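You operate a simulated robot arm through the tools that you are given. There is no shell and no other tool. Be economical: measure what you need, move in short steps, check, and stop when the job is done.

You are at the controls of a simulated robot arm. One attempt, no reset.

TASK
Stack the small carton marked "25" from the rack top on top of the small carton that says "57". Then put the felt pad from the rack top on the ply sheet there. Then count the nuts on the rack top, then put as many of the greasy sockets from the rack top on the size 57 bay floor. Then take the card from the store counter top and leave it on the size 52 bay floor. Then open the parts drawer, put the peg on the store counter top away inside, then shut the drawer. Do these in the order given.

The check looks at the end state, three seconds after you hand in, the way a careful person would. Anything else that was tipped, shoved, dropped, spilled or broken makes it a failure. Flat cloth is picked up by pressing the open fingertips on it (5 to 10 N) and closing them slowly along it; thin cloth reads only 2 to 8 mm in the jaws.

THE ROBOT
A 7-joint arm with a two-finger parallel gripper on a trunk, on a base that drives. Base frame: it is fixed to the floor where the robot stands at the start and does not move with it; the origin is under the middle of the robot, x ahead of it, y to its left, z up. Readings come in mm, degrees, newtons and seconds.
With the tool pointing down near the work surface it reaches from about 360 to 860 mm from the robot's upright axis, wherever it stands. Its first joint turns from -166.0 to 166.0 degrees. Places, roughly: card [0, -3000, 750]; dr stock [-400, -4300, 600]; felt pad [1000, 250, 1250]; greasy socket [750, 0, 1250]; nut (5x4x2 cm) [900, 100, 1200]; parts drawer [-500, -4300, 700]; peg (6x3x3 cm) [0, -3400, 800]; ply sheet [1000, -250, 1250]; size 52 bay floor (18x34 cm) [60, -3420, 1200]; size 57 bay floor (18x34 cm) [-60, -3800, 1200]; small carton [1000, -250, 1250]. Payload 3.43 kg.
Tool frame: the origin (TCP) lies between the finger pads and is the grasp point; the fingertips stand 34 mm ahead of it; z points along the fingers, y is the line along which they close. The gripper opens to 128 mm. The fingers are 24 mm wide and 12 mm thick; the gripper's body (48 by 130 mm) begins 96 mm behind the TCP.
Orientation is told as [roll, pitch, yaw] about the base's x, y, z axes, in that order, counted from this pose: with the fingers straight down and closing along the base's y, the tool's x points along the base's -x, its y along +y and its z along -z.

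THE INTERFACE
- The arm moves only by the tool move_arm. Its argument "motion" is text: rows parted by semicolons, each of 7 numbers parted by spaces: the gripper command, from -1 (shut) to 1 (fully open), values between in proportion, then the shift along the tool's x, y, z in cm, then the turn, a rotation vector about the tool's x, y, z in degrees. In form: hand dx dy dz rx ry rz; .... A call has 1 to 12 rows; each row is the pose to reach, as a shift and turn from the pose commanded when the call began, along the tool's axes at that moment. Each row takes 0.2 s and may step no farther than 50 mm and 8.6 degrees from the row before; otherwise, or with a gripper value out of range, the whole call is refused. A pose out of reach is approached as far as the arm can. The call stops where the force on the tool passes 40 N (or 10 N more than at its start, if that is more) or the arm is blocked; 0.2 s more then pass. Each finger travels about 153 mm/s and halts on what it meets, pressing with about 30 N; the grip force reading is that of the motor and also rises with nothing between the fingers. The clock runs only during rows and for 0.2 s after the last one: add rows that repeat a pose to give the fingers time. It gives the time, the measured TCP pose, the force on the tool (base axes), the opening and the grip force at its end, in the units of the frame above (readings bear some noise), with the torque about the TCP (base axes, N m) and any sound that the robot's microphone picked up, and new pictures: "pictures" is both (left out), scene, wrist or none.
- Cameras (640 x 400 px; columns grow to the right, rows downward): "scene" is now at [193.7, -5.7, 1578.5]; the picture's right is [-0.05, -1.00, 0.00], its down [-0.53, 0.03, -0.85] and it looks along [0.84, -0.04, -0.53] (base axes); focal length 251 px, centre (320, 200). "wrist" rides on the gripper at [76, -11, -160] in the tool frame; the picture's right is [0.15, 0.99, 0.00], its down [-0.88, 0.13, -0.46] and it looks along [-0.45, 0.07, 0.89] (tool axes); focal length 234 px, centre (320, 200).
- drive_base(legs): drives the robot by 1 to 6 legs, each [ahead, turn to the left] in mm and degrees, along the robot's own axes; the way and the turn of a leg run together, so that a leg with both is an arc; at most 1500 mm and 180 degrees a leg. The arm and the cameras ride along, it lands a little off, and it stops where it bumps. It gives what a move gives, and a new picture of the scene camera.
- aim_head(pan, tilt): turns the head with the scene camera to pan (to the left, within 132 degrees either way) and tilt (down, from -29 to 69), counted from straight ahead of the robot. It gives what a move gives, and a new picture of the scene camera.
- measure_at(camera, pixels): for up to 12 pixels [column, row] of the newest picture of that camera ("zoom" is the newest enlarged one), the place [x, y, z] in the base frame of the surface seen there, good to about 2 mm. The clock stands still meanwhile.
- enlarge(camera, box): a new picture of the part [left, top, right, bottom] of that camera's present view, enlarged. The clock stands still meanwhile.
- finish_job(): hands the job in; it is judged then, once.

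Keep the steps short. Do not move on a guess: measure, check each grasp and each placing, and mend mistakes. In all there are 138 turns and 260 pictures (those below and enlarged ones count). Leave the gripper open and the arm clear of the work at the hand-in unless told otherwise, and finish with a single line.

The tools are called after ">>>" by a JSON object that holds its "api" and its "payload". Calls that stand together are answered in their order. move_arm: Moves the arm, as the interface text tells. Its arguments: {"type":"object","properties":{"motion":{"type":"string"},"pictures":{"type":"string","enum":["both","scene","wrist","none"]}},"required":["motion"]} The other tools are called the same way: drive_base (legs) drives the base; aim_head (pan, tilt) turns the head that bears the scene camera; measure_at (camera, pixels) gives the place of the surface under pixels of a picture; enlarge (camera, box) takes an enlarged picture of a part of a camera's view; finish_job () hands the job in.

At the start:

```text
t: 0.0
ee_pos: [550.9, 83.6, 1150.1]
ee_rot: [0.0, -0.1, 0.0]
force: [-0.7, -0.8, -0.6]
wrist_torque: [-0.03, 0.0, -0.01]
gripper_width: 128.0
gripper_force: 0.0
robot x, y, heading: [1.4, -1.1, 0.1]
head pan, tilt: [-2.7, 32.3]
```

scene: 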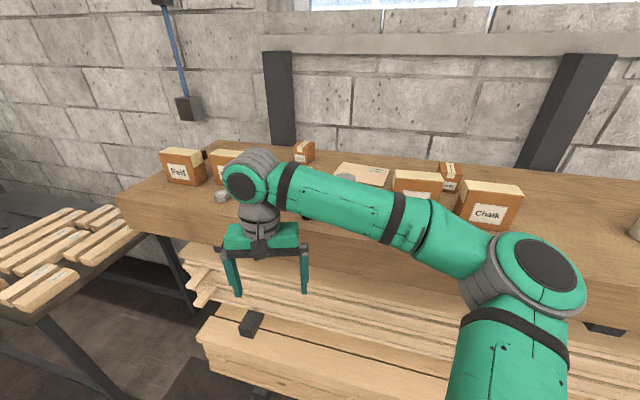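
wrist: 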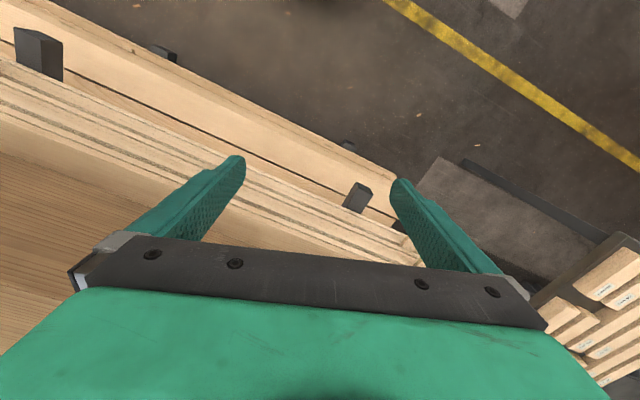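

I see a rack top with several cartons, partly hidden by the arm. First I enlarge the view to read it.

>>> {"api": "enlarge", "payload": {"camera": "scene", "box": [120, 120, 360, 270]}}

>>> {"api": "enlarge", "payload": {"camera": "scene", "box": [320, 130, 560, 280]}}

>>> {"api": "measure_at", "payload": {"camera": "scene", "pixels": [[183, 152], [184, 172], [300, 148], [360, 175], [450, 170], [417, 180], [490, 190], [222, 195], [150, 200], [300, 175], [560, 200]]}}

```text
2.67 times, centred on (240, 195) of scene
```

zoom: 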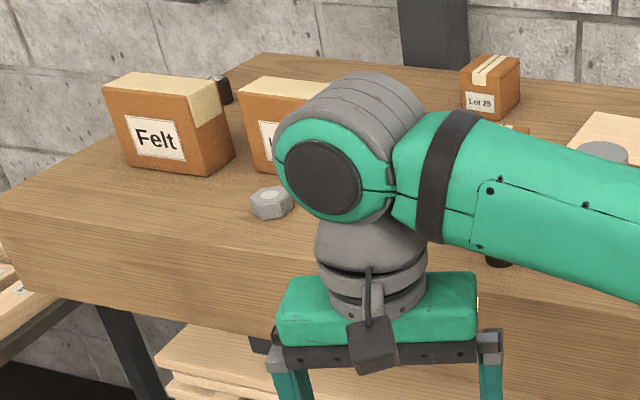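

```text
2.67 times, centred on (440, 205) of scene
```

zoom: 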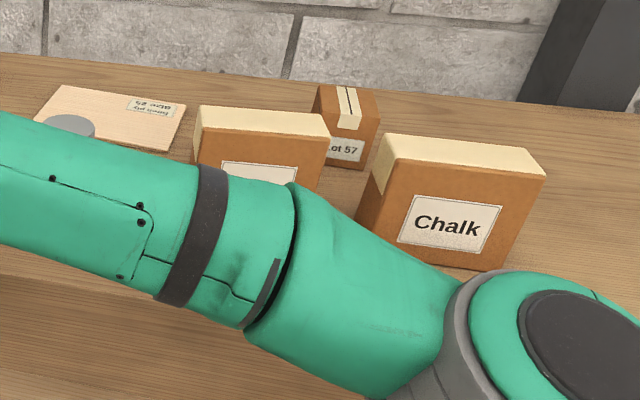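

```text
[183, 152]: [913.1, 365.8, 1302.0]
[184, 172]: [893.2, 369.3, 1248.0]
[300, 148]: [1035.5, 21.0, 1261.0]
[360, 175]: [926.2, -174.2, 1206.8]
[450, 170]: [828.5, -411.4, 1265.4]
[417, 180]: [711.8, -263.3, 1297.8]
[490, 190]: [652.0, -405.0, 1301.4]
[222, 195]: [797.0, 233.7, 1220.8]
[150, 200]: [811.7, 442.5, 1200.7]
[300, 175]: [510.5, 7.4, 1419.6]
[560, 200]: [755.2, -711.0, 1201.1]
```

The rack top is at z≈1200 and the gripper hangs in front of it. I lift the arm straight up to clear the view.

>>> {"api": "move_arm", "payload": {"motion": "1 0 0 -5 0 0 0; 1 0 0 -10 0 0 0; 1 0 0 -15 0 0 0; 1 0 0 -20 0 0 0; 1 0 0 -25 0 0 0; 1 0 0 -30 0 0 0; 1 0 0 -35 0 0 0"}}

```text
t: 1.6
ee_pos: [553.6, 77.9, 1418.7]
ee_rot: [1.6, 1.6, 0.2]
force: [-0.2, -0.1, 0.0]
wrist_torque: [0.02, 0.02, -0.01]
gripper_width: 127.8
gripper_force: 0.0
out of reach, approached as far as the arm can: row 6, 7
robot x, y, heading: [2.9, -4.1, -0.1]
head pan, tilt: [-2.7, 32.3]
```

scene: 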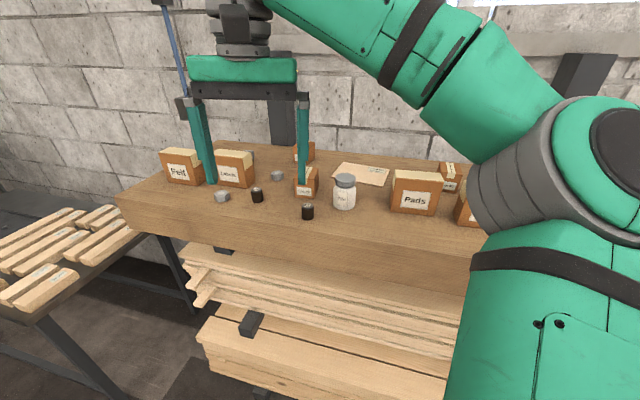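
wrist: 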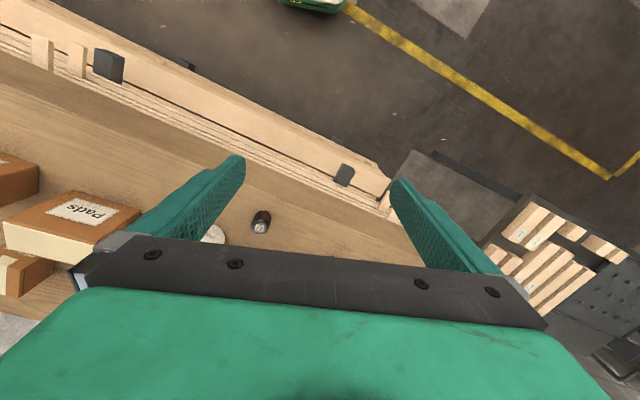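

Now the top is visible. I enlarge it to read labels and count nuts and sockets.

>>> {"api": "enlarge", "payload": {"camera": "scene", "box": [150, 130, 310, 230]}}

>>> {"api": "enlarge", "payload": {"camera": "scene", "box": [280, 130, 480, 255]}}

>>> {"api": "measure_at", "payload": {"camera": "scene", "pixels": [[222, 193], [257, 188], [277, 174], [308, 205], [345, 178], [375, 167], [440, 160], [449, 167], [306, 174], [297, 152], [183, 150], [236, 153]]}}

```text
4.00 times, centred on (230, 180) of scene
```

zoom: 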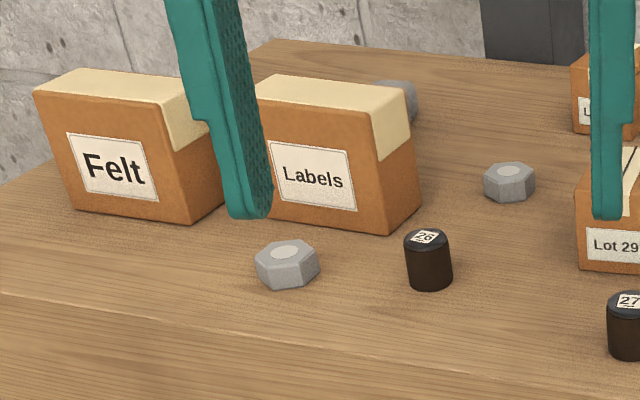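

```text
3.20 times, centred on (380, 192) of scene
```

zoom: 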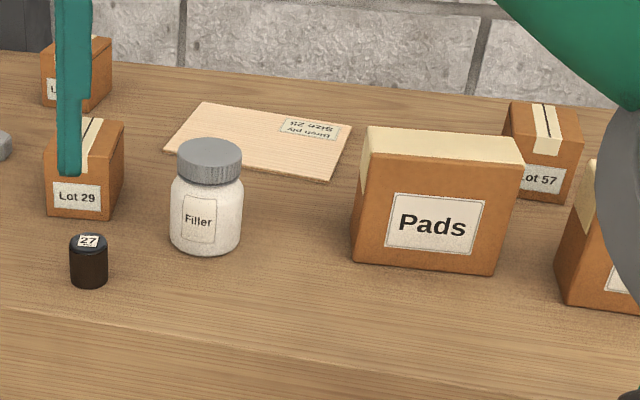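

```text
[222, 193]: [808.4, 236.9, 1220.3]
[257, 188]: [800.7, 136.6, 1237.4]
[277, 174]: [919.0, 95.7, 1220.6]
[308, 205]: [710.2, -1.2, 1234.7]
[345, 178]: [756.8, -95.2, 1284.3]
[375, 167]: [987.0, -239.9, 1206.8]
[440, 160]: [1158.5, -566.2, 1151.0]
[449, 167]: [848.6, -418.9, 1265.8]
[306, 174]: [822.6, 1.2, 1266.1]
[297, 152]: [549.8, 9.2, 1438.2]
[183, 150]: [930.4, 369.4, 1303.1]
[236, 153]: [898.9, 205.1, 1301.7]
```

Nut-like things at (222,193) and (277,174), and something grey behind "Labels". I can't see behind the cartons yet. I measure the rack's edges and what lies below so I can drive safely.

>>> {"api": "measure_at", "payload": {"camera": "scene", "pixels": [[122, 195], [250, 231], [400, 255], [205, 145], [420, 160], [190, 290], [210, 340], [250, 322], [350, 310], [440, 375], [300, 360], [60, 290]]}}

>>> {"api": "aim_head", "payload": {"pan": 0, "tilt": 60}}

>>> {"api": "aim_head", "payload": {"pan": -40, "tilt": 35}}

```text
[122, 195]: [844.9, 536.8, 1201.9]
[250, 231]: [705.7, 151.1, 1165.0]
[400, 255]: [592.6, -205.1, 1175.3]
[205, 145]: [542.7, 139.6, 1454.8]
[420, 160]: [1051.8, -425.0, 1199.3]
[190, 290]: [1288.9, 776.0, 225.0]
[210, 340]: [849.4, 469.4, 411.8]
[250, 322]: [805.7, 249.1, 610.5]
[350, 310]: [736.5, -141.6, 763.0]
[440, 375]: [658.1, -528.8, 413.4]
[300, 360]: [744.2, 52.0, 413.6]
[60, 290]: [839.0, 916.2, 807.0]
```

```text
t: 2.5
ee_pos: [553.8, 77.0, 1418.7]
ee_rot: [1.6, 1.7, 0.1]
force: [-0.4, 0.1, 0.6]
wrist_torque: [-0.01, -0.01, -0.01]
gripper_width: 127.7
gripper_force: 0.1
robot x, y, heading: [0.8, -3.5, 0.0]
head pan, tilt: [0.0, 60.0]
```

scene: 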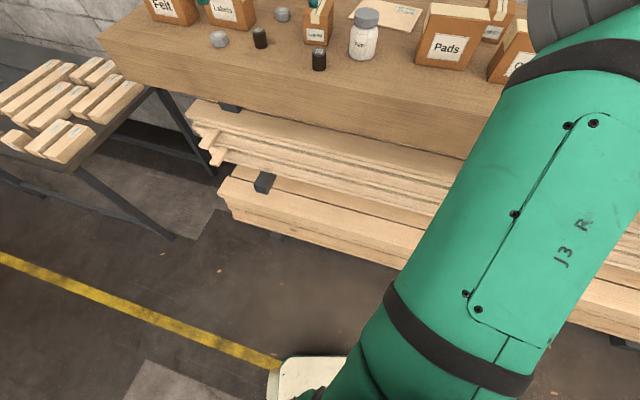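

```text
t: 3.6
ee_pos: [553.9, 78.2, 1419.3]
ee_rot: [1.6, 1.6, 0.1]
force: [0.0, -0.2, -0.3]
wrist_torque: [0.01, 0.02, 0.03]
gripper_width: 128.0
gripper_force: 0.0
robot x, y, heading: [0.1, 3.8, -0.1]
head pan, tilt: [-40.0, 35.0]
```

scene: 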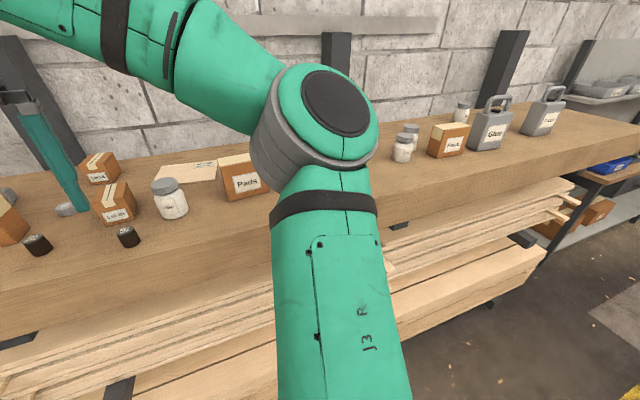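

The rack stands about 17.6° askew; its front face is about 626 mm away along its normal. Before driving I look down at the base outline.

>>> {"api": "aim_head", "payload": {"pan": 20, "tilt": 69}}

```text
t: 4.9
ee_pos: [553.9, 77.7, 1418.1]
ee_rot: [1.6, 1.8, 0.1]
force: [1.1, -0.9, 0.0]
wrist_torque: [-0.02, 0.01, 0.01]
gripper_width: 128.1
gripper_force: 0.1
robot x, y, heading: [-0.4, 0.4, -0.2]
head pan, tilt: [20.0, 68.8]
```

scene: 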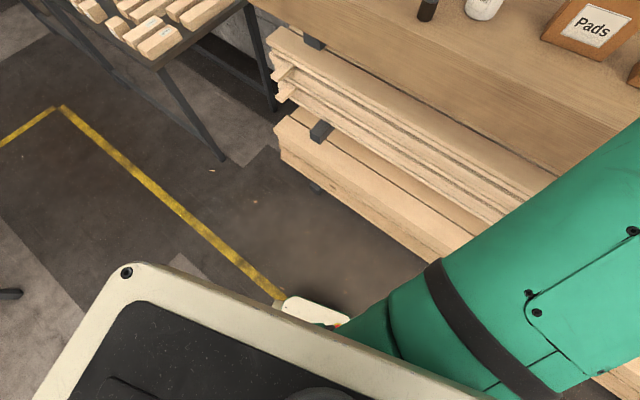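

>>> {"api": "measure_at", "payload": {"camera": "scene", "pixels": [[130, 266], [250, 320], [370, 362], [460, 395], [310, 305], [345, 320], [45, 390], [300, 120], [440, 190], [280, 150], [430, 255]]}}

```text
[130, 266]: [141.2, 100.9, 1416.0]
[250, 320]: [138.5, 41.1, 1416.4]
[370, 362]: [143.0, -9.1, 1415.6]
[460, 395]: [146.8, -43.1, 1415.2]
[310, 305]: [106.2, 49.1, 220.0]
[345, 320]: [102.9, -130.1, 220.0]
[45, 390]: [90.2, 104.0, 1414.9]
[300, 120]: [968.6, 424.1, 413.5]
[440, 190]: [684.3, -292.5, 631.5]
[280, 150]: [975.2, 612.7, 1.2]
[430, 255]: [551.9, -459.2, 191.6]
```

The trunk front is only ~145 mm ahead of the axis and the base ~230, so 260 mm nearer the rack is safe. I drive to a spot from which everything on the rack can be reached, square to the rack.

>>> {"api": "drive_base", "payload": {"legs": [[0, 20], [320, 0], [0, -37.6]]}}

>>> {"api": "aim_head", "payload": {"pan": 10, "tilt": 40}}

```text
t: 10.3
ee_pos: [854.3, 16.6, 1420.1]
ee_rot: [1.6, 1.6, -17.7]
force: [0.2, 0.4, 0.2]
wrist_torque: [-0.01, -0.01, 0.0]
gripper_width: 127.9
gripper_force: 0.1
robot x, y, heading: [301.4, 114.2, -18.0]
head pan, tilt: [20.0, 68.8]
```

scene: 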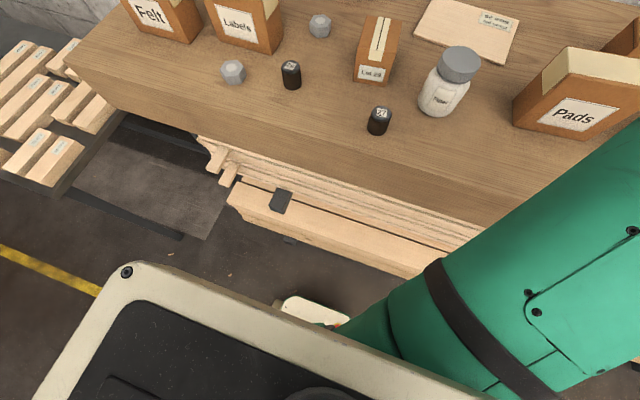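

```text
t: 11.2
ee_pos: [856.0, 14.9, 1415.0]
ee_rot: [2.1, 2.1, -17.6]
force: [-0.3, -0.6, -0.1]
wrist_torque: [0.01, 0.0, 0.0]
gripper_width: 127.9
gripper_force: 0.1
robot x, y, heading: [304.9, 111.5, -17.9]
head pan, tilt: [10.0, 40.0]
```

scene: 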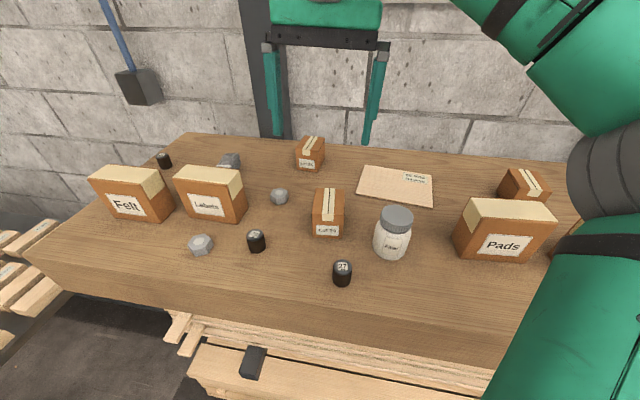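

Much better. I zoom in at the back-left objects and the right part.

>>> {"api": "enlarge", "payload": {"camera": "scene", "box": [130, 130, 290, 230]}}

>>> {"api": "aim_head", "payload": {"pan": -35, "tilt": 40}}

```text
4.00 times, centred on (210, 180) of scene
```

zoom: 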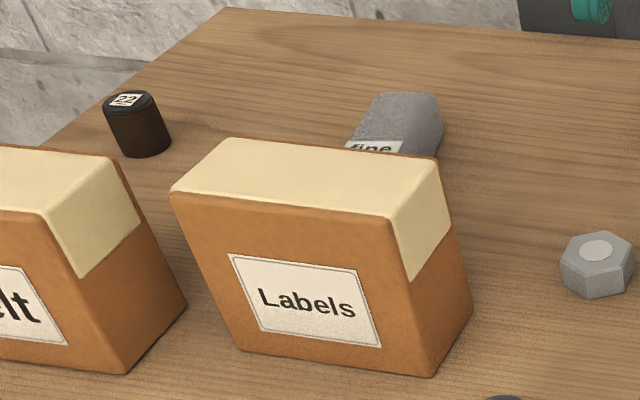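

```text
t: 12.3
ee_pos: [854.8, 14.3, 1414.7]
ee_rot: [2.2, 2.1, -17.7]
force: [-1.4, -0.3, -0.4]
wrist_torque: [0.0, 0.01, -0.02]
gripper_width: 128.0
gripper_force: 0.0
robot x, y, heading: [301.0, 111.6, -17.8]
head pan, tilt: [-35.0, 40.0]
```

scene: 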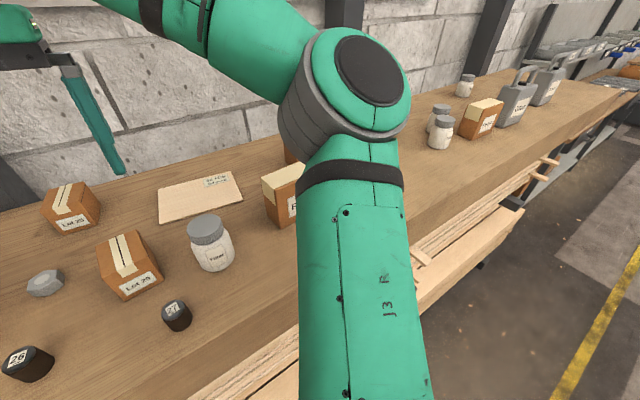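

Two nuts and three sockets (26, 27, 22) so far; the grey block "fine" behind Labels looks like the felt pad. I check the right part of the rack for more nuts.

>>> {"api": "enlarge", "payload": {"camera": "scene", "box": [390, 60, 570, 172]}}

>>> {"api": "aim_head", "payload": {"pan": -60, "tilt": 25}}

```text
3.56 times, centred on (480, 116) of scene
```

zoom: 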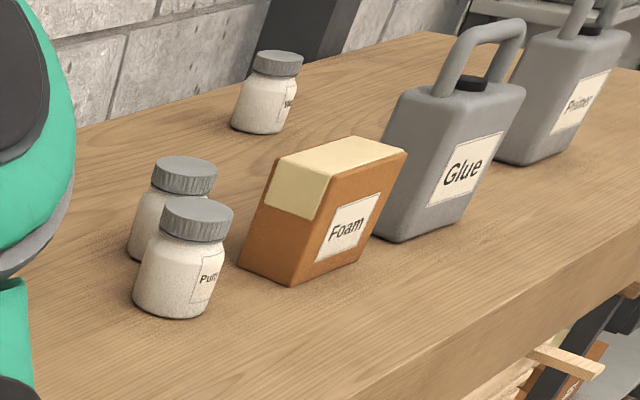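

```text
t: 13.2
ee_pos: [855.4, 15.4, 1414.2]
ee_rot: [2.1, 2.1, -17.6]
force: [1.1, -0.2, -0.4]
wrist_torque: [-0.01, -0.01, -0.02]
gripper_width: 127.8
gripper_force: 0.1
robot x, y, heading: [307.7, 111.1, -18.1]
head pan, tilt: [-60.0, 25.0]
```

scene: 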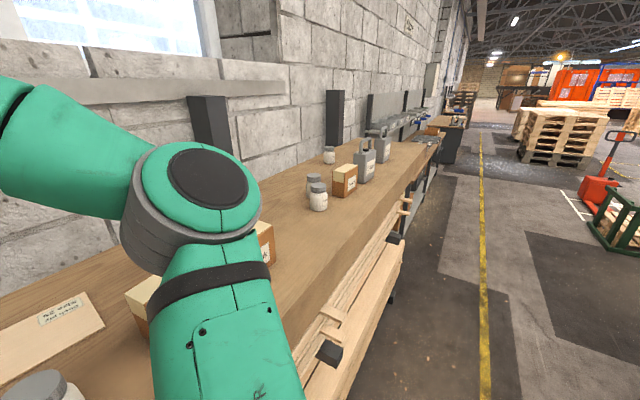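

Now I look back at the working area to measure carton 25.

>>> {"api": "aim_head", "payload": {"pan": 0, "tilt": 38}}

>>> {"api": "enlarge", "payload": {"camera": "scene", "box": [220, 120, 380, 220]}}

>>> {"api": "enlarge", "payload": {"camera": "scene", "box": [380, 110, 540, 210]}}

```text
t: 14.5
ee_pos: [855.2, 14.8, 1415.1]
ee_rot: [2.1, 2.1, -17.7]
force: [0.2, -1.0, 0.4]
wrist_torque: [-0.01, 0.02, 0.0]
gripper_width: 127.7
gripper_force: 0.1
robot x, y, heading: [302.4, 111.5, -17.9]
head pan, tilt: [0.0, 38.0]
```

scene: 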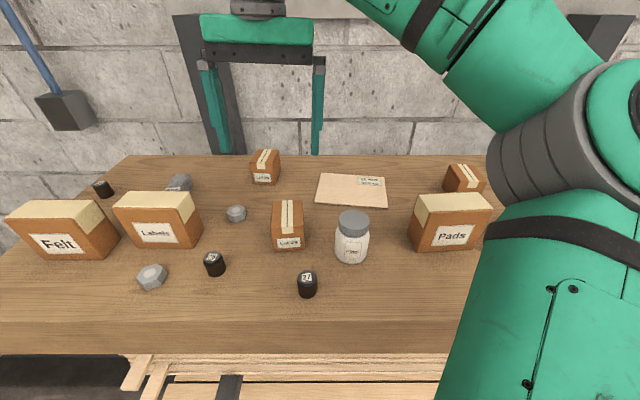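

```text
4.00 times, centred on (300, 170) of scene
```

zoom: 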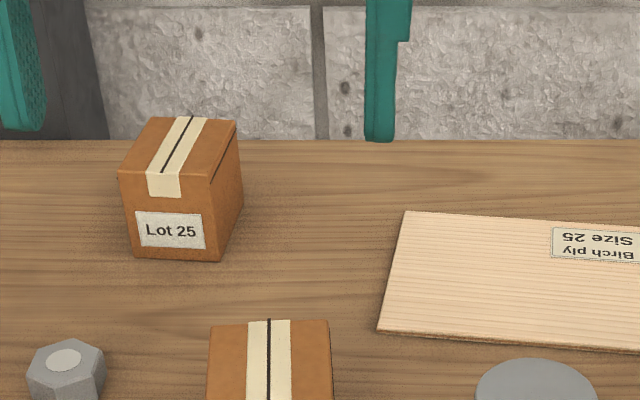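

```text
4.00 times, centred on (460, 160) of scene
```

zoom: 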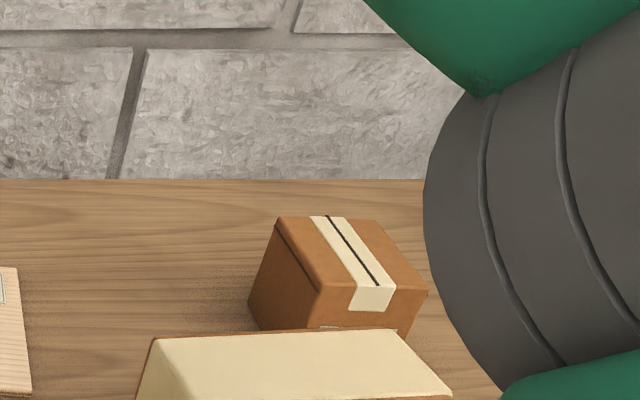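

I measure both cartons' top corners (slightly inside the edges).

>>> {"api": "measure_at", "payload": {"camera": "zoom", "pixels": [[284, 221], [368, 223], [420, 287], [319, 286], [350, 250], [285, 290], [160, 342], [390, 335], [436, 390]]}}

>>> {"api": "measure_at", "payload": {"camera": "scene", "pixels": [[257.5, 150], [278, 151], [272, 163.5], [251, 162.5], [264, 157], [276, 168], [254, 180], [272, 182]]}}

```text
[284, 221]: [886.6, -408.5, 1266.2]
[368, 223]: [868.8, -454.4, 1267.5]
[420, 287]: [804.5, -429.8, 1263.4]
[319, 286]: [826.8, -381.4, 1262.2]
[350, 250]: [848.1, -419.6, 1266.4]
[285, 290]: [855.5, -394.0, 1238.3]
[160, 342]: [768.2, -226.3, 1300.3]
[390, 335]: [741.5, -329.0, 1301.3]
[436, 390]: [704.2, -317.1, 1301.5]
```

```text
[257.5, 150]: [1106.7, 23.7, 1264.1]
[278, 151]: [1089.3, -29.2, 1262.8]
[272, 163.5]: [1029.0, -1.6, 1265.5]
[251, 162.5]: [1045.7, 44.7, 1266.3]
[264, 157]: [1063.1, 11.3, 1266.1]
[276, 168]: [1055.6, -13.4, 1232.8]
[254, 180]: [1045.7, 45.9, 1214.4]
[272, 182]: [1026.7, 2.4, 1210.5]
```

Carton 25: centre ≈(1068, 9), top 1266, yaw ≈−19.5°, grip width ≈52. Carton 57: centre ≈(847, −418), top 1266, yaw ≈−24.5°. I first come down and forward a little to see how commands track.

>>> {"api": "move_arm", "payload": {"motion": "1 0 0 4 0 0 0; 1 -4 1 7 0 0 0; 1 -8 3 7 0 0 0; 1 -12 4 7 0 0 0; 1 -12 4 7 0 0 0", "pictures": "none"}}

```text
refused: row 2 steps farther than a row can; nothing moved
```

>>> {"api": "move_arm", "payload": {"motion": "1 0 0 4 0 0 0; 1 -4 1 6 0 0 0; 1 -8 2.5 7 0 0 0; 1 -12 4 7 0 0 0; 1 -12 4 7 0 0 0", "pictures": "wrist"}}

```text
t: 15.7
ee_pos: [979.8, 21.1, 1345.4]
ee_rot: [1.6, 1.6, -17.8]
force: [-0.2, 0.7, -0.2]
wrist_torque: [0.02, 0.0, 0.01]
gripper_width: 128.2
gripper_force: 0.0
robot x, y, heading: [302.9, 113.5, -18.1]
head pan, tilt: [0.0, 38.0]
```

wrist: 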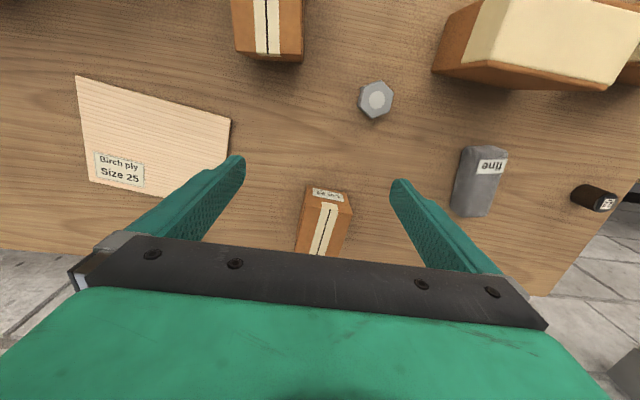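

The arm tracks well. I align over carton 25 and level the tool.

>>> {"api": "move_arm", "payload": {"motion": "1 -4.3 0.7 0 0.5 -1 0.8; 1 -8.65 1.5 0 1 -2 1.7; 1 -8.65 1.5 0 1 -2 1.7; 1 -8.65 1.5 0 1 -2 1.7", "pictures": "wrist"}}

```text
t: 16.7
ee_pos: [1066.1, 9.6, 1342.8]
ee_rot: [0.6, -0.3, -19.5]
force: [-0.2, 0.5, -0.6]
wrist_torque: [-0.03, 0.04, -0.01]
gripper_width: 128.1
gripper_force: 0.1
robot x, y, heading: [303.3, 111.1, -17.9]
head pan, tilt: [0.0, 38.0]
```

wrist: 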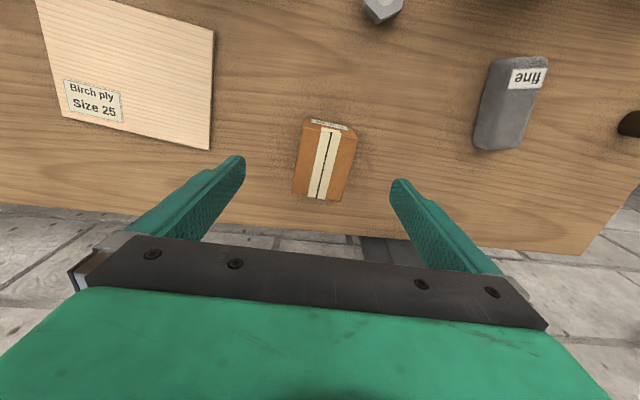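

Carton centred between the fingers. I descend 10 cm to z≈1243 and close.

>>> {"api": "move_arm", "payload": {"motion": "1 0 0 5 0 0 0; 1 0 0 8 0 0 0; 1 0 0 10 0 0 0; 1 0 0 10 0 0 0; 0.2 0 0 10 0 0 0; -0.3 0 0 10 0 0 0; -0.6 0 0 10 0 0 0; -0.6 0 0 10 0 0 0", "pictures": "wrist"}}

```text
t: 18.5
ee_pos: [1063.8, 10.6, 1254.1]
ee_rot: [0.7, -1.0, -19.5]
force: [-2.6, 6.7, 25.2]
wrist_torque: [-0.53, -0.02, -0.25]
gripper_width: 57.9
gripper_force: 29.7
robot x, y, heading: [304.1, 115.4, -18.3]
head pan, tilt: [0.0, 38.0]
```

wrist: 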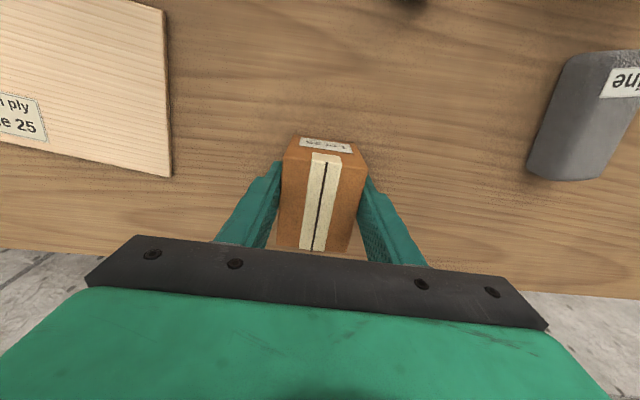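

The box is gripped (57.9 mm) though the tool reads z 1254 with 25 N upward, as if pressing down. I lift a little and check.

>>> {"api": "move_arm", "payload": {"motion": "-0.6 0 0 -1 0 0 0; -0.6 0 0 -3 0 0 0; -0.6 0 0 -5 0 0 0; -0.6 0 0 -5 0 0 0"}}

```text
t: 19.5
ee_pos: [1066.1, 10.8, 1294.7]
ee_rot: [0.6, -0.3, -19.4]
force: [0.3, 1.4, 0.0]
wrist_torque: [-0.02, -0.05, 0.04]
gripper_width: 57.8
gripper_force: 29.9
robot x, y, heading: [305.3, 112.6, -17.7]
head pan, tilt: [0.0, 38.0]
```

scene: 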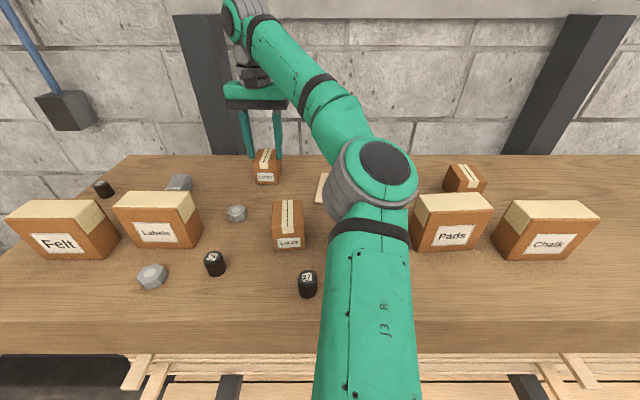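
wrist: 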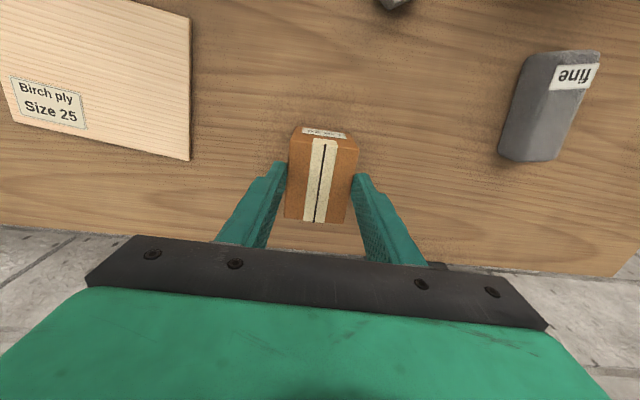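

Not clear whether the box rose. I measure the box's top and bottom now.

>>> {"api": "enlarge", "payload": {"camera": "scene", "box": [215, 120, 315, 195]}}

>>> {"api": "measure_at", "payload": {"camera": "scene", "pixels": [[264, 157], [260, 152], [262, 172], [262, 181]]}}

>>> {"api": "measure_at", "payload": {"camera": "wrist", "pixels": [[307, 170], [340, 175], [300, 212], [337, 215]]}}

```text
5.33 times, centred on (265, 158) of scene
```

zoom: 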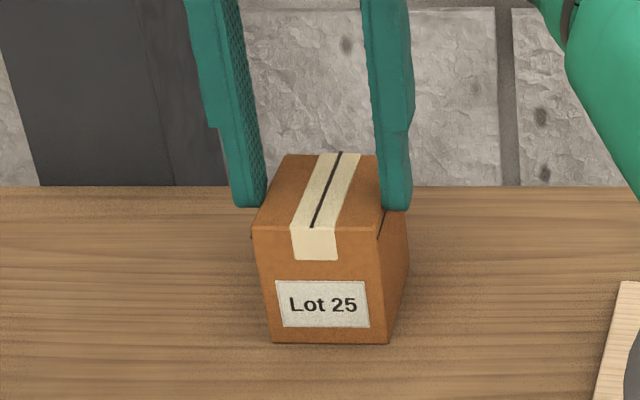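

```text
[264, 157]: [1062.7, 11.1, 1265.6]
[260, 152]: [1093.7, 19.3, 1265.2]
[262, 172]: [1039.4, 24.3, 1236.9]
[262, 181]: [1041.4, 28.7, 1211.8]
```

```text
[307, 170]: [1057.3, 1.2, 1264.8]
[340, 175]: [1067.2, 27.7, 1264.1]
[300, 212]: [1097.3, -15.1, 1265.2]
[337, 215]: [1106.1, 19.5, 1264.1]
```

The box stayed on the table; the fingers slid up it. I open, descend again, and check before closing.

>>> {"api": "move_arm", "payload": {"motion": "0.4 0 0 0 0 0 0; 0.4 0 0 1 0 0 0; 0.4 0 0 3 0 0 0; 0.4 0 0 5 0 0 0; 0.4 0 0 5.5 0 0 0; 0.4 0 0 5.5 0 0 0; 0.4 0 0 5.5 0 0 0"}}

```text
t: 21.1
ee_pos: [1064.0, 10.1, 1252.7]
ee_rot: [0.5, -1.4, -19.5]
force: [1.2, -0.6, 3.2]
wrist_torque: [0.05, 0.06, 0.0]
gripper_width: 89.7
gripper_force: 0.0
robot x, y, heading: [304.3, 112.1, -17.6]
head pan, tilt: [0.0, 38.0]
```

scene: 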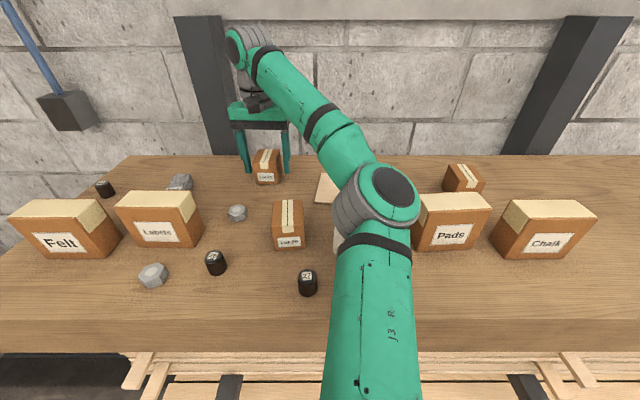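
wrist: 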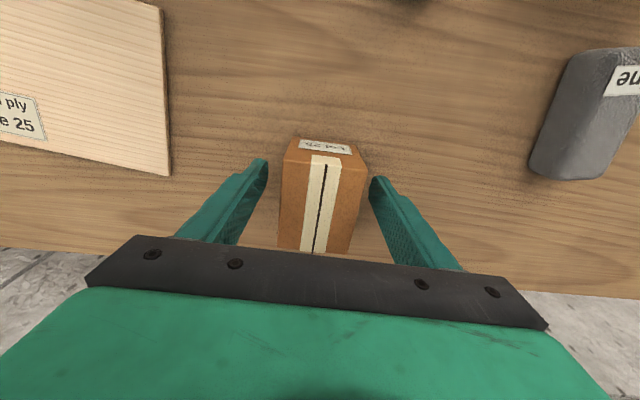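

The tool stops at 1253 without tip force, so something up the arm may be touching. I measure the elbow and look for the jar.

>>> {"api": "enlarge", "payload": {"camera": "scene", "box": [270, 150, 430, 250]}}

>>> {"api": "measure_at", "payload": {"camera": "scene", "pixels": [[345, 210], [390, 195], [375, 245], [365, 280], [330, 130], [335, 240], [335, 225], [320, 180]]}}

```text
4.00 times, centred on (350, 200) of scene
```

zoom: 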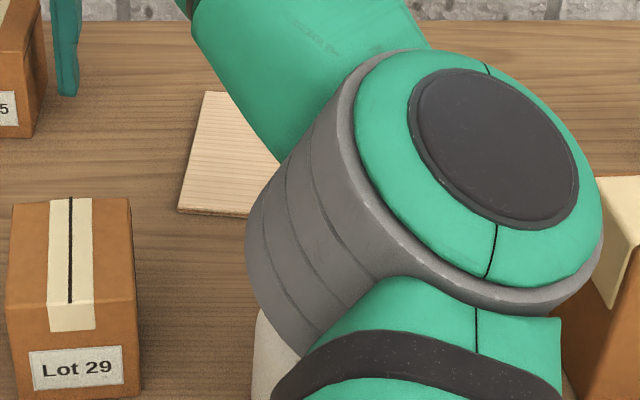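

```text
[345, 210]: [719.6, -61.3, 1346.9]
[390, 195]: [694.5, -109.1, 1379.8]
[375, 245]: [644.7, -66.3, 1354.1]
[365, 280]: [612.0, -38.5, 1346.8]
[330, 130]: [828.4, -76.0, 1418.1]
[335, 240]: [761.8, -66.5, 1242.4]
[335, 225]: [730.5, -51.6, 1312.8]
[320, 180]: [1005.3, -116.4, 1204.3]
```

The elbow is resting on or near the "Filler" jar under it. I back straight up at once and inspect.

>>> {"api": "move_arm", "payload": {"motion": "0.4 0 0 -3 0 0 0; 0.4 0 0 -7 0 0 0; 0.4 0 0 -11 0 0 0; 0.4 2 0 -14 0 0 0; 0.4 6 0 -16 0 0 0; 0.4 10.5 0 -16 0 0 0; 0.4 15 0 -16 0 0 0; 0.4 19.5 0 -16 0 0 0", "pictures": "scene"}}

```text
t: 22.9
ee_pos: [882.5, 71.9, 1398.1]
ee_rot: [0.5, -0.3, -19.4]
force: [1.3, 0.3, 0.2]
wrist_torque: [0.02, 0.02, -0.02]
gripper_width: 89.6
gripper_force: 0.1
robot x, y, heading: [306.2, 110.5, -17.7]
head pan, tilt: [0.0, 38.0]
```

scene: 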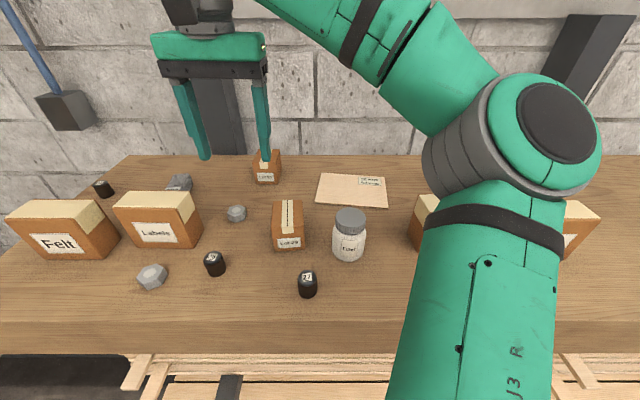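

>>> {"api": "measure_at", "payload": {"camera": "scene", "pixels": [[350, 217], [545, 120], [500, 100], [450, 170], [480, 230], [264, 165], [450, 380], [280, 208]]}}

>>> {"api": "enlarge", "payload": {"camera": "scene", "box": [240, 160, 400, 260]}}

```text
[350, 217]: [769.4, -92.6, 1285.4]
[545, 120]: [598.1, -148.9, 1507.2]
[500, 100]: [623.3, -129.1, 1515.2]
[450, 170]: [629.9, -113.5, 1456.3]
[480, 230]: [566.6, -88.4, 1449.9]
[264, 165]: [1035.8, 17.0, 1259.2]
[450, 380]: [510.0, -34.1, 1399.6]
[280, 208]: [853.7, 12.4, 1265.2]
```

```text
4.00 times, centred on (320, 210) of scene
```

zoom: 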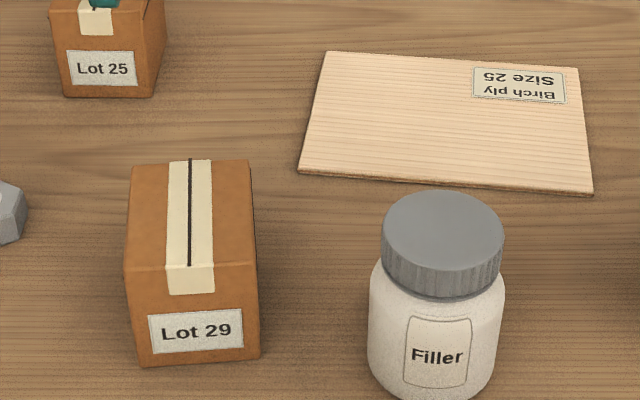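

The jar is upright in place. With the arm folded the elbow is at z≈1500, so the remedy is standing closer. I check the shoulder's clearance to the rack edge.

>>> {"api": "aim_head", "payload": {"pan": -15, "tilt": 69}}

>>> {"api": "measure_at", "payload": {"camera": "scene", "pixels": [[100, 240], [200, 240], [300, 240], [400, 240], [150, 330], [250, 330], [350, 330], [450, 330], [250, 160], [350, 160]]}}

```text
t: 23.9
ee_pos: [881.9, 71.8, 1397.8]
ee_rot: [0.5, -0.3, -19.4]
force: [0.0, 0.6, 0.3]
wrist_torque: [0.03, 0.02, 0.01]
gripper_width: 89.5
gripper_force: 0.0
robot x, y, heading: [302.3, 112.3, -17.8]
head pan, tilt: [-15.0, 68.8]
```

scene: 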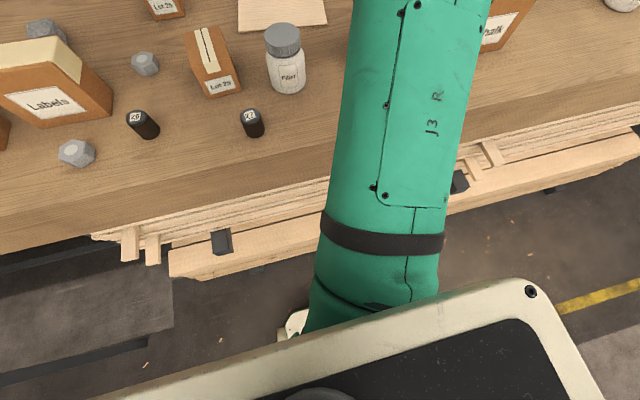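

```text
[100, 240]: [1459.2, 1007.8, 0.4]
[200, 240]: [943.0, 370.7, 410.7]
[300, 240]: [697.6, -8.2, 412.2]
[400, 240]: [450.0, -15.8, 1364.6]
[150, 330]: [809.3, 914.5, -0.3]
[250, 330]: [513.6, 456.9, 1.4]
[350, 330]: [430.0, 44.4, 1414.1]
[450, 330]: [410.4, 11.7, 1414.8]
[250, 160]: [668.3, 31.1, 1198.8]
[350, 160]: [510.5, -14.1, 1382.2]
```

>>> {"api": "measure_at", "payload": {"camera": "scene", "pixels": [[297, 313], [290, 320], [284, 333], [210, 262], [150, 250], [330, 268]]}}

```text
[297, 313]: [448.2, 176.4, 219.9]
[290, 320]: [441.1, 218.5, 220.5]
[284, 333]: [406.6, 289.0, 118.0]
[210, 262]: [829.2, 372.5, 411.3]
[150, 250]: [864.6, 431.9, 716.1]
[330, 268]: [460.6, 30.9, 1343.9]
```

The base front is only ~130 mm ahead. I drive 150 mm closer.

>>> {"api": "drive_base", "payload": {"legs": [[150, 0]]}}

>>> {"api": "aim_head", "payload": {"pan": 0, "tilt": 40}}

```text
t: 25.2
ee_pos: [1025.2, 25.2, 1397.8]
ee_rot: [0.5, -0.3, -19.6]
force: [1.0, 0.2, 0.7]
wrist_torque: [-0.02, 0.0, -0.01]
gripper_width: 89.4
gripper_force: 0.0
robot x, y, heading: [446.3, 62.4, -17.7]
head pan, tilt: [-15.0, 68.8]
```

scene: 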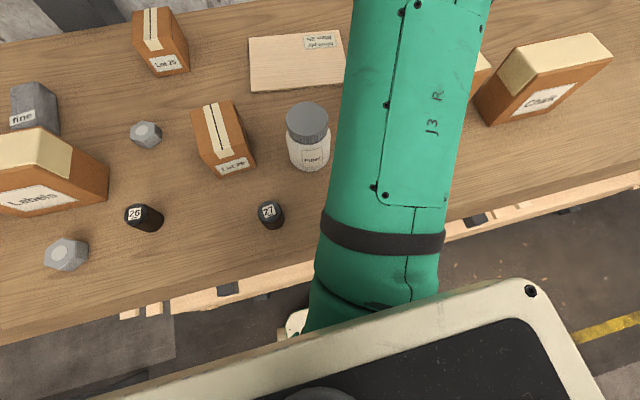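

```text
t: 26.2
ee_pos: [1026.1, 24.8, 1397.8]
ee_rot: [0.6, -0.3, -19.5]
force: [-0.6, 0.1, -0.4]
wrist_torque: [0.01, 0.01, 0.01]
gripper_width: 89.6
gripper_force: 0.1
robot x, y, heading: [451.0, 63.8, -18.1]
head pan, tilt: [0.0, 40.0]
```

scene: 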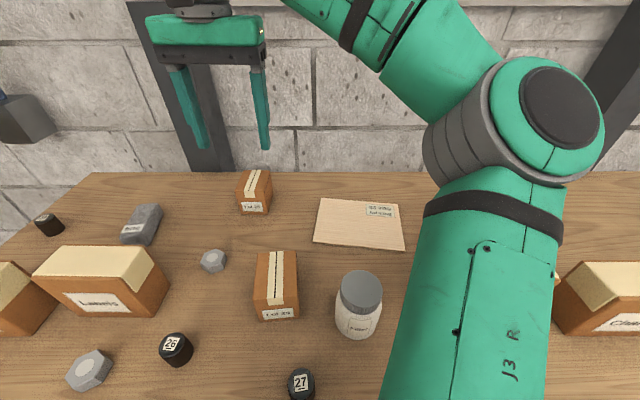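

Now I re-measure carton 25 in this view.

>>> {"api": "enlarge", "payload": {"camera": "scene", "box": [220, 155, 300, 225]}}

```text
5.71 times, centred on (260, 190) of scene
```

zoom: 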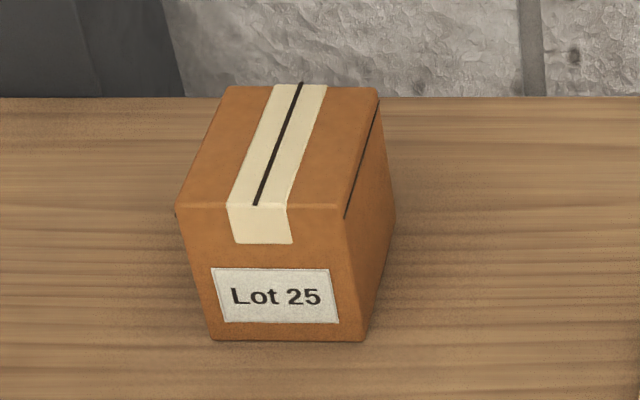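

>>> {"api": "measure_at", "payload": {"camera": "zoom", "pixels": [[226, 90], [374, 91], [340, 202], [181, 204], [270, 150], [200, 280], [217, 335], [360, 336]]}}

```text
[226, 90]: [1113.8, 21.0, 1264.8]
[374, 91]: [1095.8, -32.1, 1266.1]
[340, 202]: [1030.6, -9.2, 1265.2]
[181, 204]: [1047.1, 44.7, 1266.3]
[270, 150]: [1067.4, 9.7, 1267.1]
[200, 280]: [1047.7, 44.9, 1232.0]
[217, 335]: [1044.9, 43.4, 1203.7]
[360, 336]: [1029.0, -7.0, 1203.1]
```

Carton 25: centre (1072, 6), width ≈58, yaw ≈ −19°. I go over it and descend, checking before closing.

>>> {"api": "move_arm", "payload": {"motion": "0.7 -4.9 -0.2 0 0 0 0; 0.7 -4.97 -0.25 4 0 0 0; 0.7 -4.97 -0.25 8 0 0 0; 0.7 -4.97 -0.25 11 0 0 0; 0.7 -4.97 -0.25 14 0 0 0; 0.7 -4.97 -0.25 15.8 0 0 0; 0.7 -4.97 -0.25 15.8 0 0 0; 0.7 -4.97 -0.25 15.8 0 0 0"}}

```text
t: 28.0
ee_pos: [1073.4, 6.6, 1237.0]
ee_rot: [0.6, -0.3, -19.5]
force: [-0.1, 1.9, -0.2]
wrist_torque: [-0.24, 0.03, -0.01]
gripper_width: 108.6
gripper_force: 0.1
robot x, y, heading: [452.1, 62.8, -18.1]
head pan, tilt: [0.0, 40.0]
```

scene: 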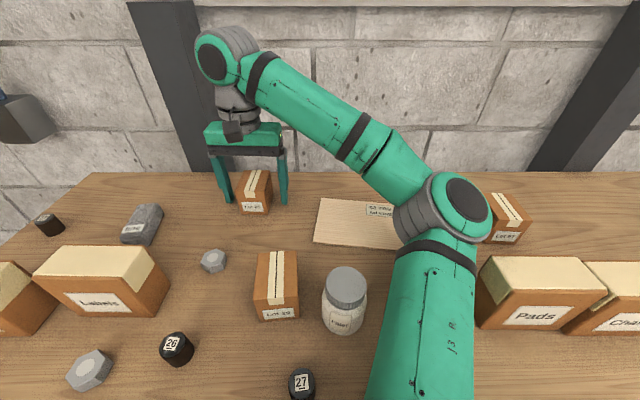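
wrist: 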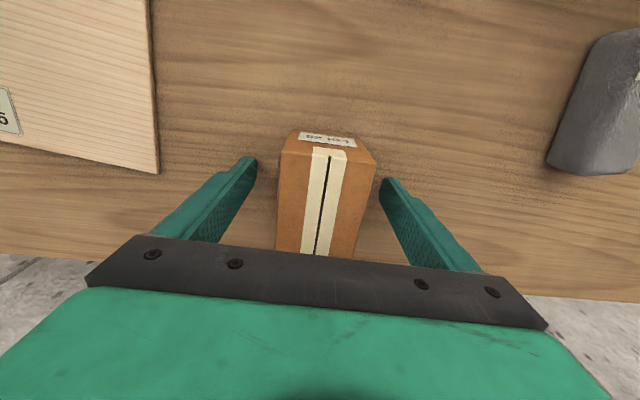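

The jar seems to have shifted in the picture (361→347 px). I check it right away.

>>> {"api": "enlarge", "payload": {"camera": "scene", "box": [280, 240, 440, 340]}}

>>> {"api": "measure_at", "payload": {"camera": "scene", "pixels": [[347, 283], [340, 325], [390, 290], [400, 265], [385, 330], [400, 220]]}}

```text
4.00 times, centred on (360, 290) of scene
```

zoom: 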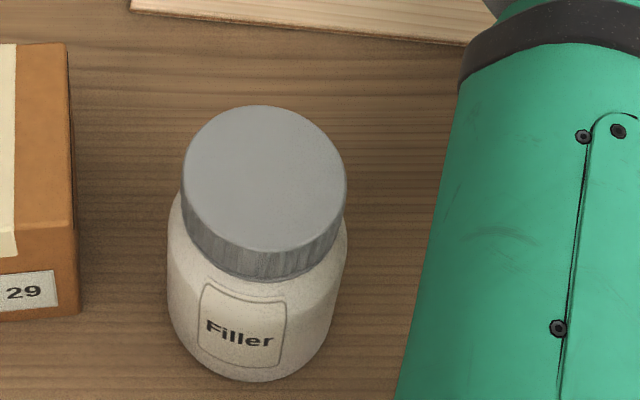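

```text
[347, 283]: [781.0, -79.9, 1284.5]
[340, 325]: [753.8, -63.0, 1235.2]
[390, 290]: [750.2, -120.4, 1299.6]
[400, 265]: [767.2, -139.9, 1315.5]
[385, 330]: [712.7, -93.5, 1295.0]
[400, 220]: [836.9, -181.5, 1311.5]
```

The arm pushed the jar by about 2 cm; I'll set it back later to its original place (757, −95). Now I grip carton 25.

>>> {"api": "move_arm", "payload": {"motion": "0.3 0 0 0 0 0 0; -0.2 0 0 0 0 0 0; -0.7 0 0 0 0 0 0; -0.7 0 0 0 0 0 0; -0.7 0 0 -1.5 0 0 0; -0.7 0 0 -3 0 0 0; -0.7 0 0 -3 0 0 0"}}

```text
t: 29.6
ee_pos: [1073.8, 8.6, 1269.2]
ee_rot: [0.6, -0.3, -19.4]
force: [0.5, 0.5, -3.8]
wrist_torque: [-0.01, -0.01, 0.01]
gripper_width: 57.7
gripper_force: 29.7
robot x, y, heading: [447.5, 69.4, -18.0]
head pan, tilt: [0.0, 40.0]
```

scene: 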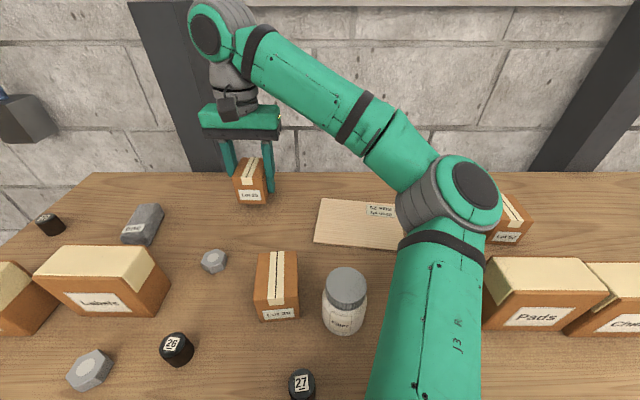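
wrist: 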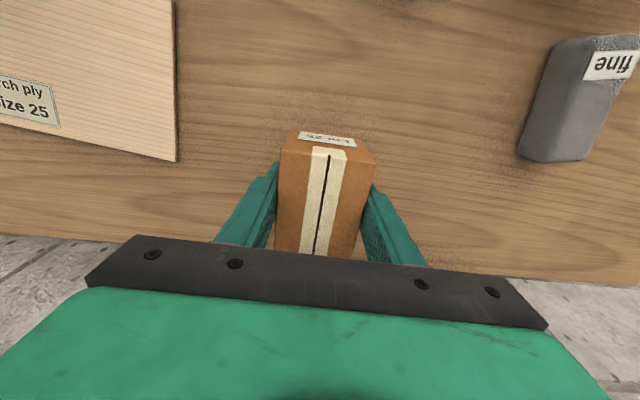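

Lifted (≈3.8 N). I raise further and move about half way toward carton 57, watching the elbow.

>>> {"api": "move_arm", "payload": {"motion": "-0.7 0 0 -4 0 0 0; -0.7 0 0 -8 0 0 0; -0.7 0.7 -4.7 -8 0 0 0; -0.7 1.4 -9.4 -8 0 0 1; -0.7 2.1 -14 -8 0 0 1; -0.7 2.8 -18.7 -8 0 0 2; -0.7 3.5 -23.4 -8 0 0 2; -0.7 3.5 -23.4 -8 0 0 2"}}

```text
t: 31.4
ee_pos: [965.5, -200.4, 1345.4]
ee_rot: [0.5, -0.3, -21.5]
force: [-0.9, 0.0, -3.3]
wrist_torque: [-0.01, -0.05, -0.02]
gripper_width: 58.1
gripper_force: 29.7
robot x, y, heading: [445.5, 64.8, -18.0]
head pan, tilt: [0.0, 40.0]
```

scene: 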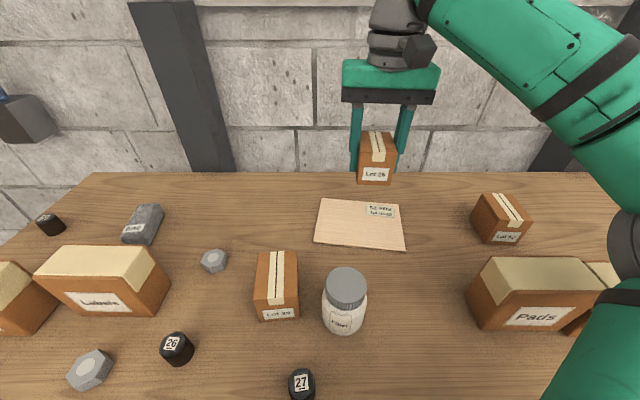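
wrist: 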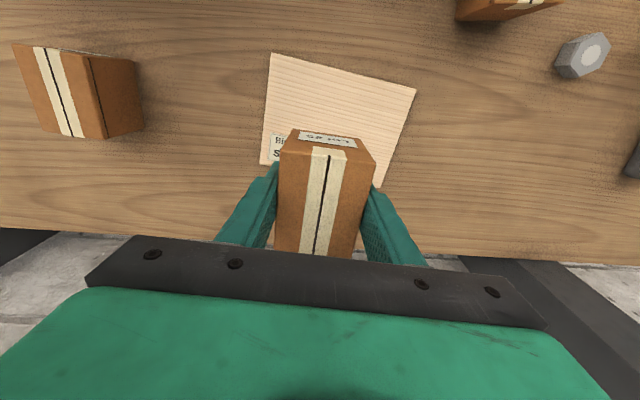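

Good view of the 57 carton now; I re-measure its top and the elbow's height over Pads/Chalk.

>>> {"api": "measure_at", "payload": {"camera": "scene", "pixels": [[484, 195], [515, 195], [529, 216], [497, 218], [505, 206], [630, 240], [610, 300], [570, 375], [620, 215]]}}

>>> {"api": "aim_head", "payload": {"pan": -35, "tilt": 40}}

```text
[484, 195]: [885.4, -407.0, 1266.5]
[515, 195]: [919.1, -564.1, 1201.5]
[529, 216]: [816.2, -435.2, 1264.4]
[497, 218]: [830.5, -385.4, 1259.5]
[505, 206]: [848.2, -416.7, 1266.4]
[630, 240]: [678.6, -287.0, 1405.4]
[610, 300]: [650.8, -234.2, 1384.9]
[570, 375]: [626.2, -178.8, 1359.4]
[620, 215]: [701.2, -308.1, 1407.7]
```

```text
t: 32.4
ee_pos: [965.2, -201.2, 1344.7]
ee_rot: [0.6, -0.4, -21.5]
force: [0.9, -0.5, -1.7]
wrist_torque: [0.01, -0.01, -0.01]
gripper_width: 57.8
gripper_force: 29.8
robot x, y, heading: [445.4, 64.7, -17.7]
head pan, tilt: [-35.0, 40.0]
```

scene: 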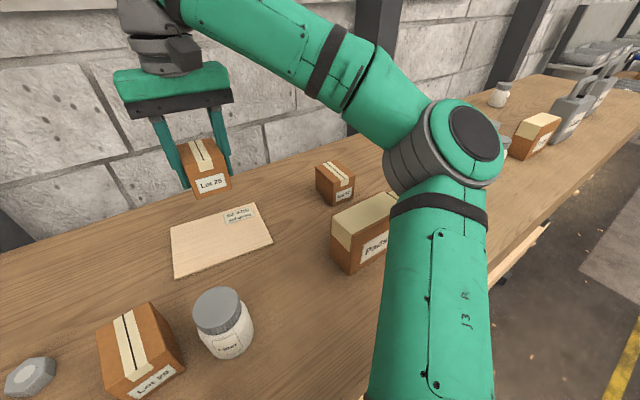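

The elbow is over Pads with modest clearance. I go 3 cm higher and continue sideways, then look again.

>>> {"api": "move_arm", "payload": {"motion": "-0.7 0 0 -3 0 0 0; -0.7 0.5 -4.5 -3 0 0 0.5; -0.7 1.2 -9.3 -3 0 0 1; -0.7 1.8 -14 -3 0 0 2; -0.7 2.4 -19 -3 0 0 2.5; -0.7 3 -24.4 -2 0 0 3", "pictures": "none"}}

```text
refused: row 5 steps farther than a row can; nothing moved
```

>>> {"api": "move_arm", "payload": {"motion": "-0.7 0 0 -3 0 0 0; -0.7 0.5 -4.5 -3 0 0 0.5; -0.7 1.1 -9 -3 0 0 1; -0.7 1.6 -13.5 -3 0 0 2; -0.7 2.2 -18 -3 0 0 2.5; -0.7 2.7 -22 -3 0 0 3; -0.7 3 -24.4 -2 0 0 3; -0.7 3 -24.4 -2 0 0 3"}}

```text
t: 34.2
ee_pos: [844.9, -418.0, 1364.8]
ee_rot: [0.7, -0.4, -24.5]
force: [0.4, 0.3, -3.1]
wrist_torque: [0.01, 0.0, 0.0]
gripper_width: 57.6
gripper_force: 29.7
robot x, y, heading: [442.8, 65.5, -17.9]
head pan, tilt: [-35.0, 40.0]
```

scene: 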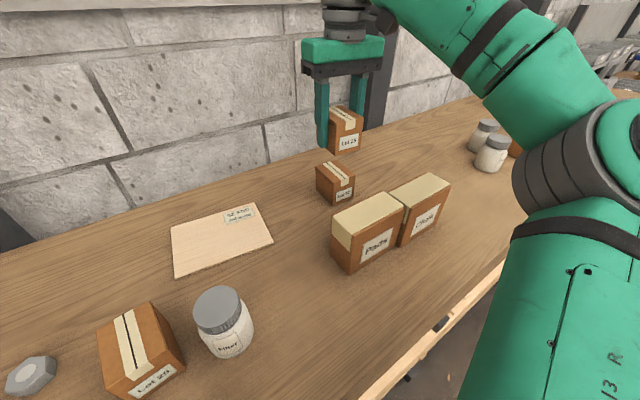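
wrist: 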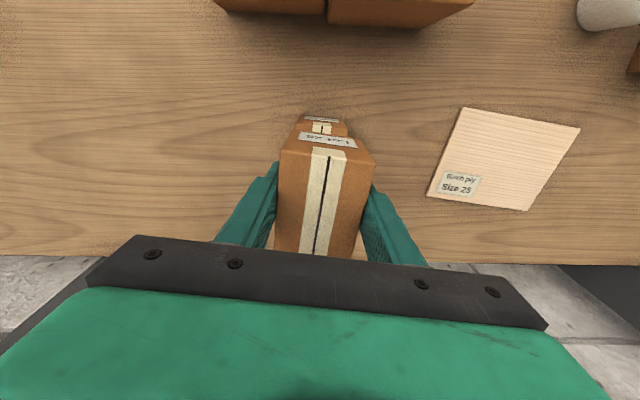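

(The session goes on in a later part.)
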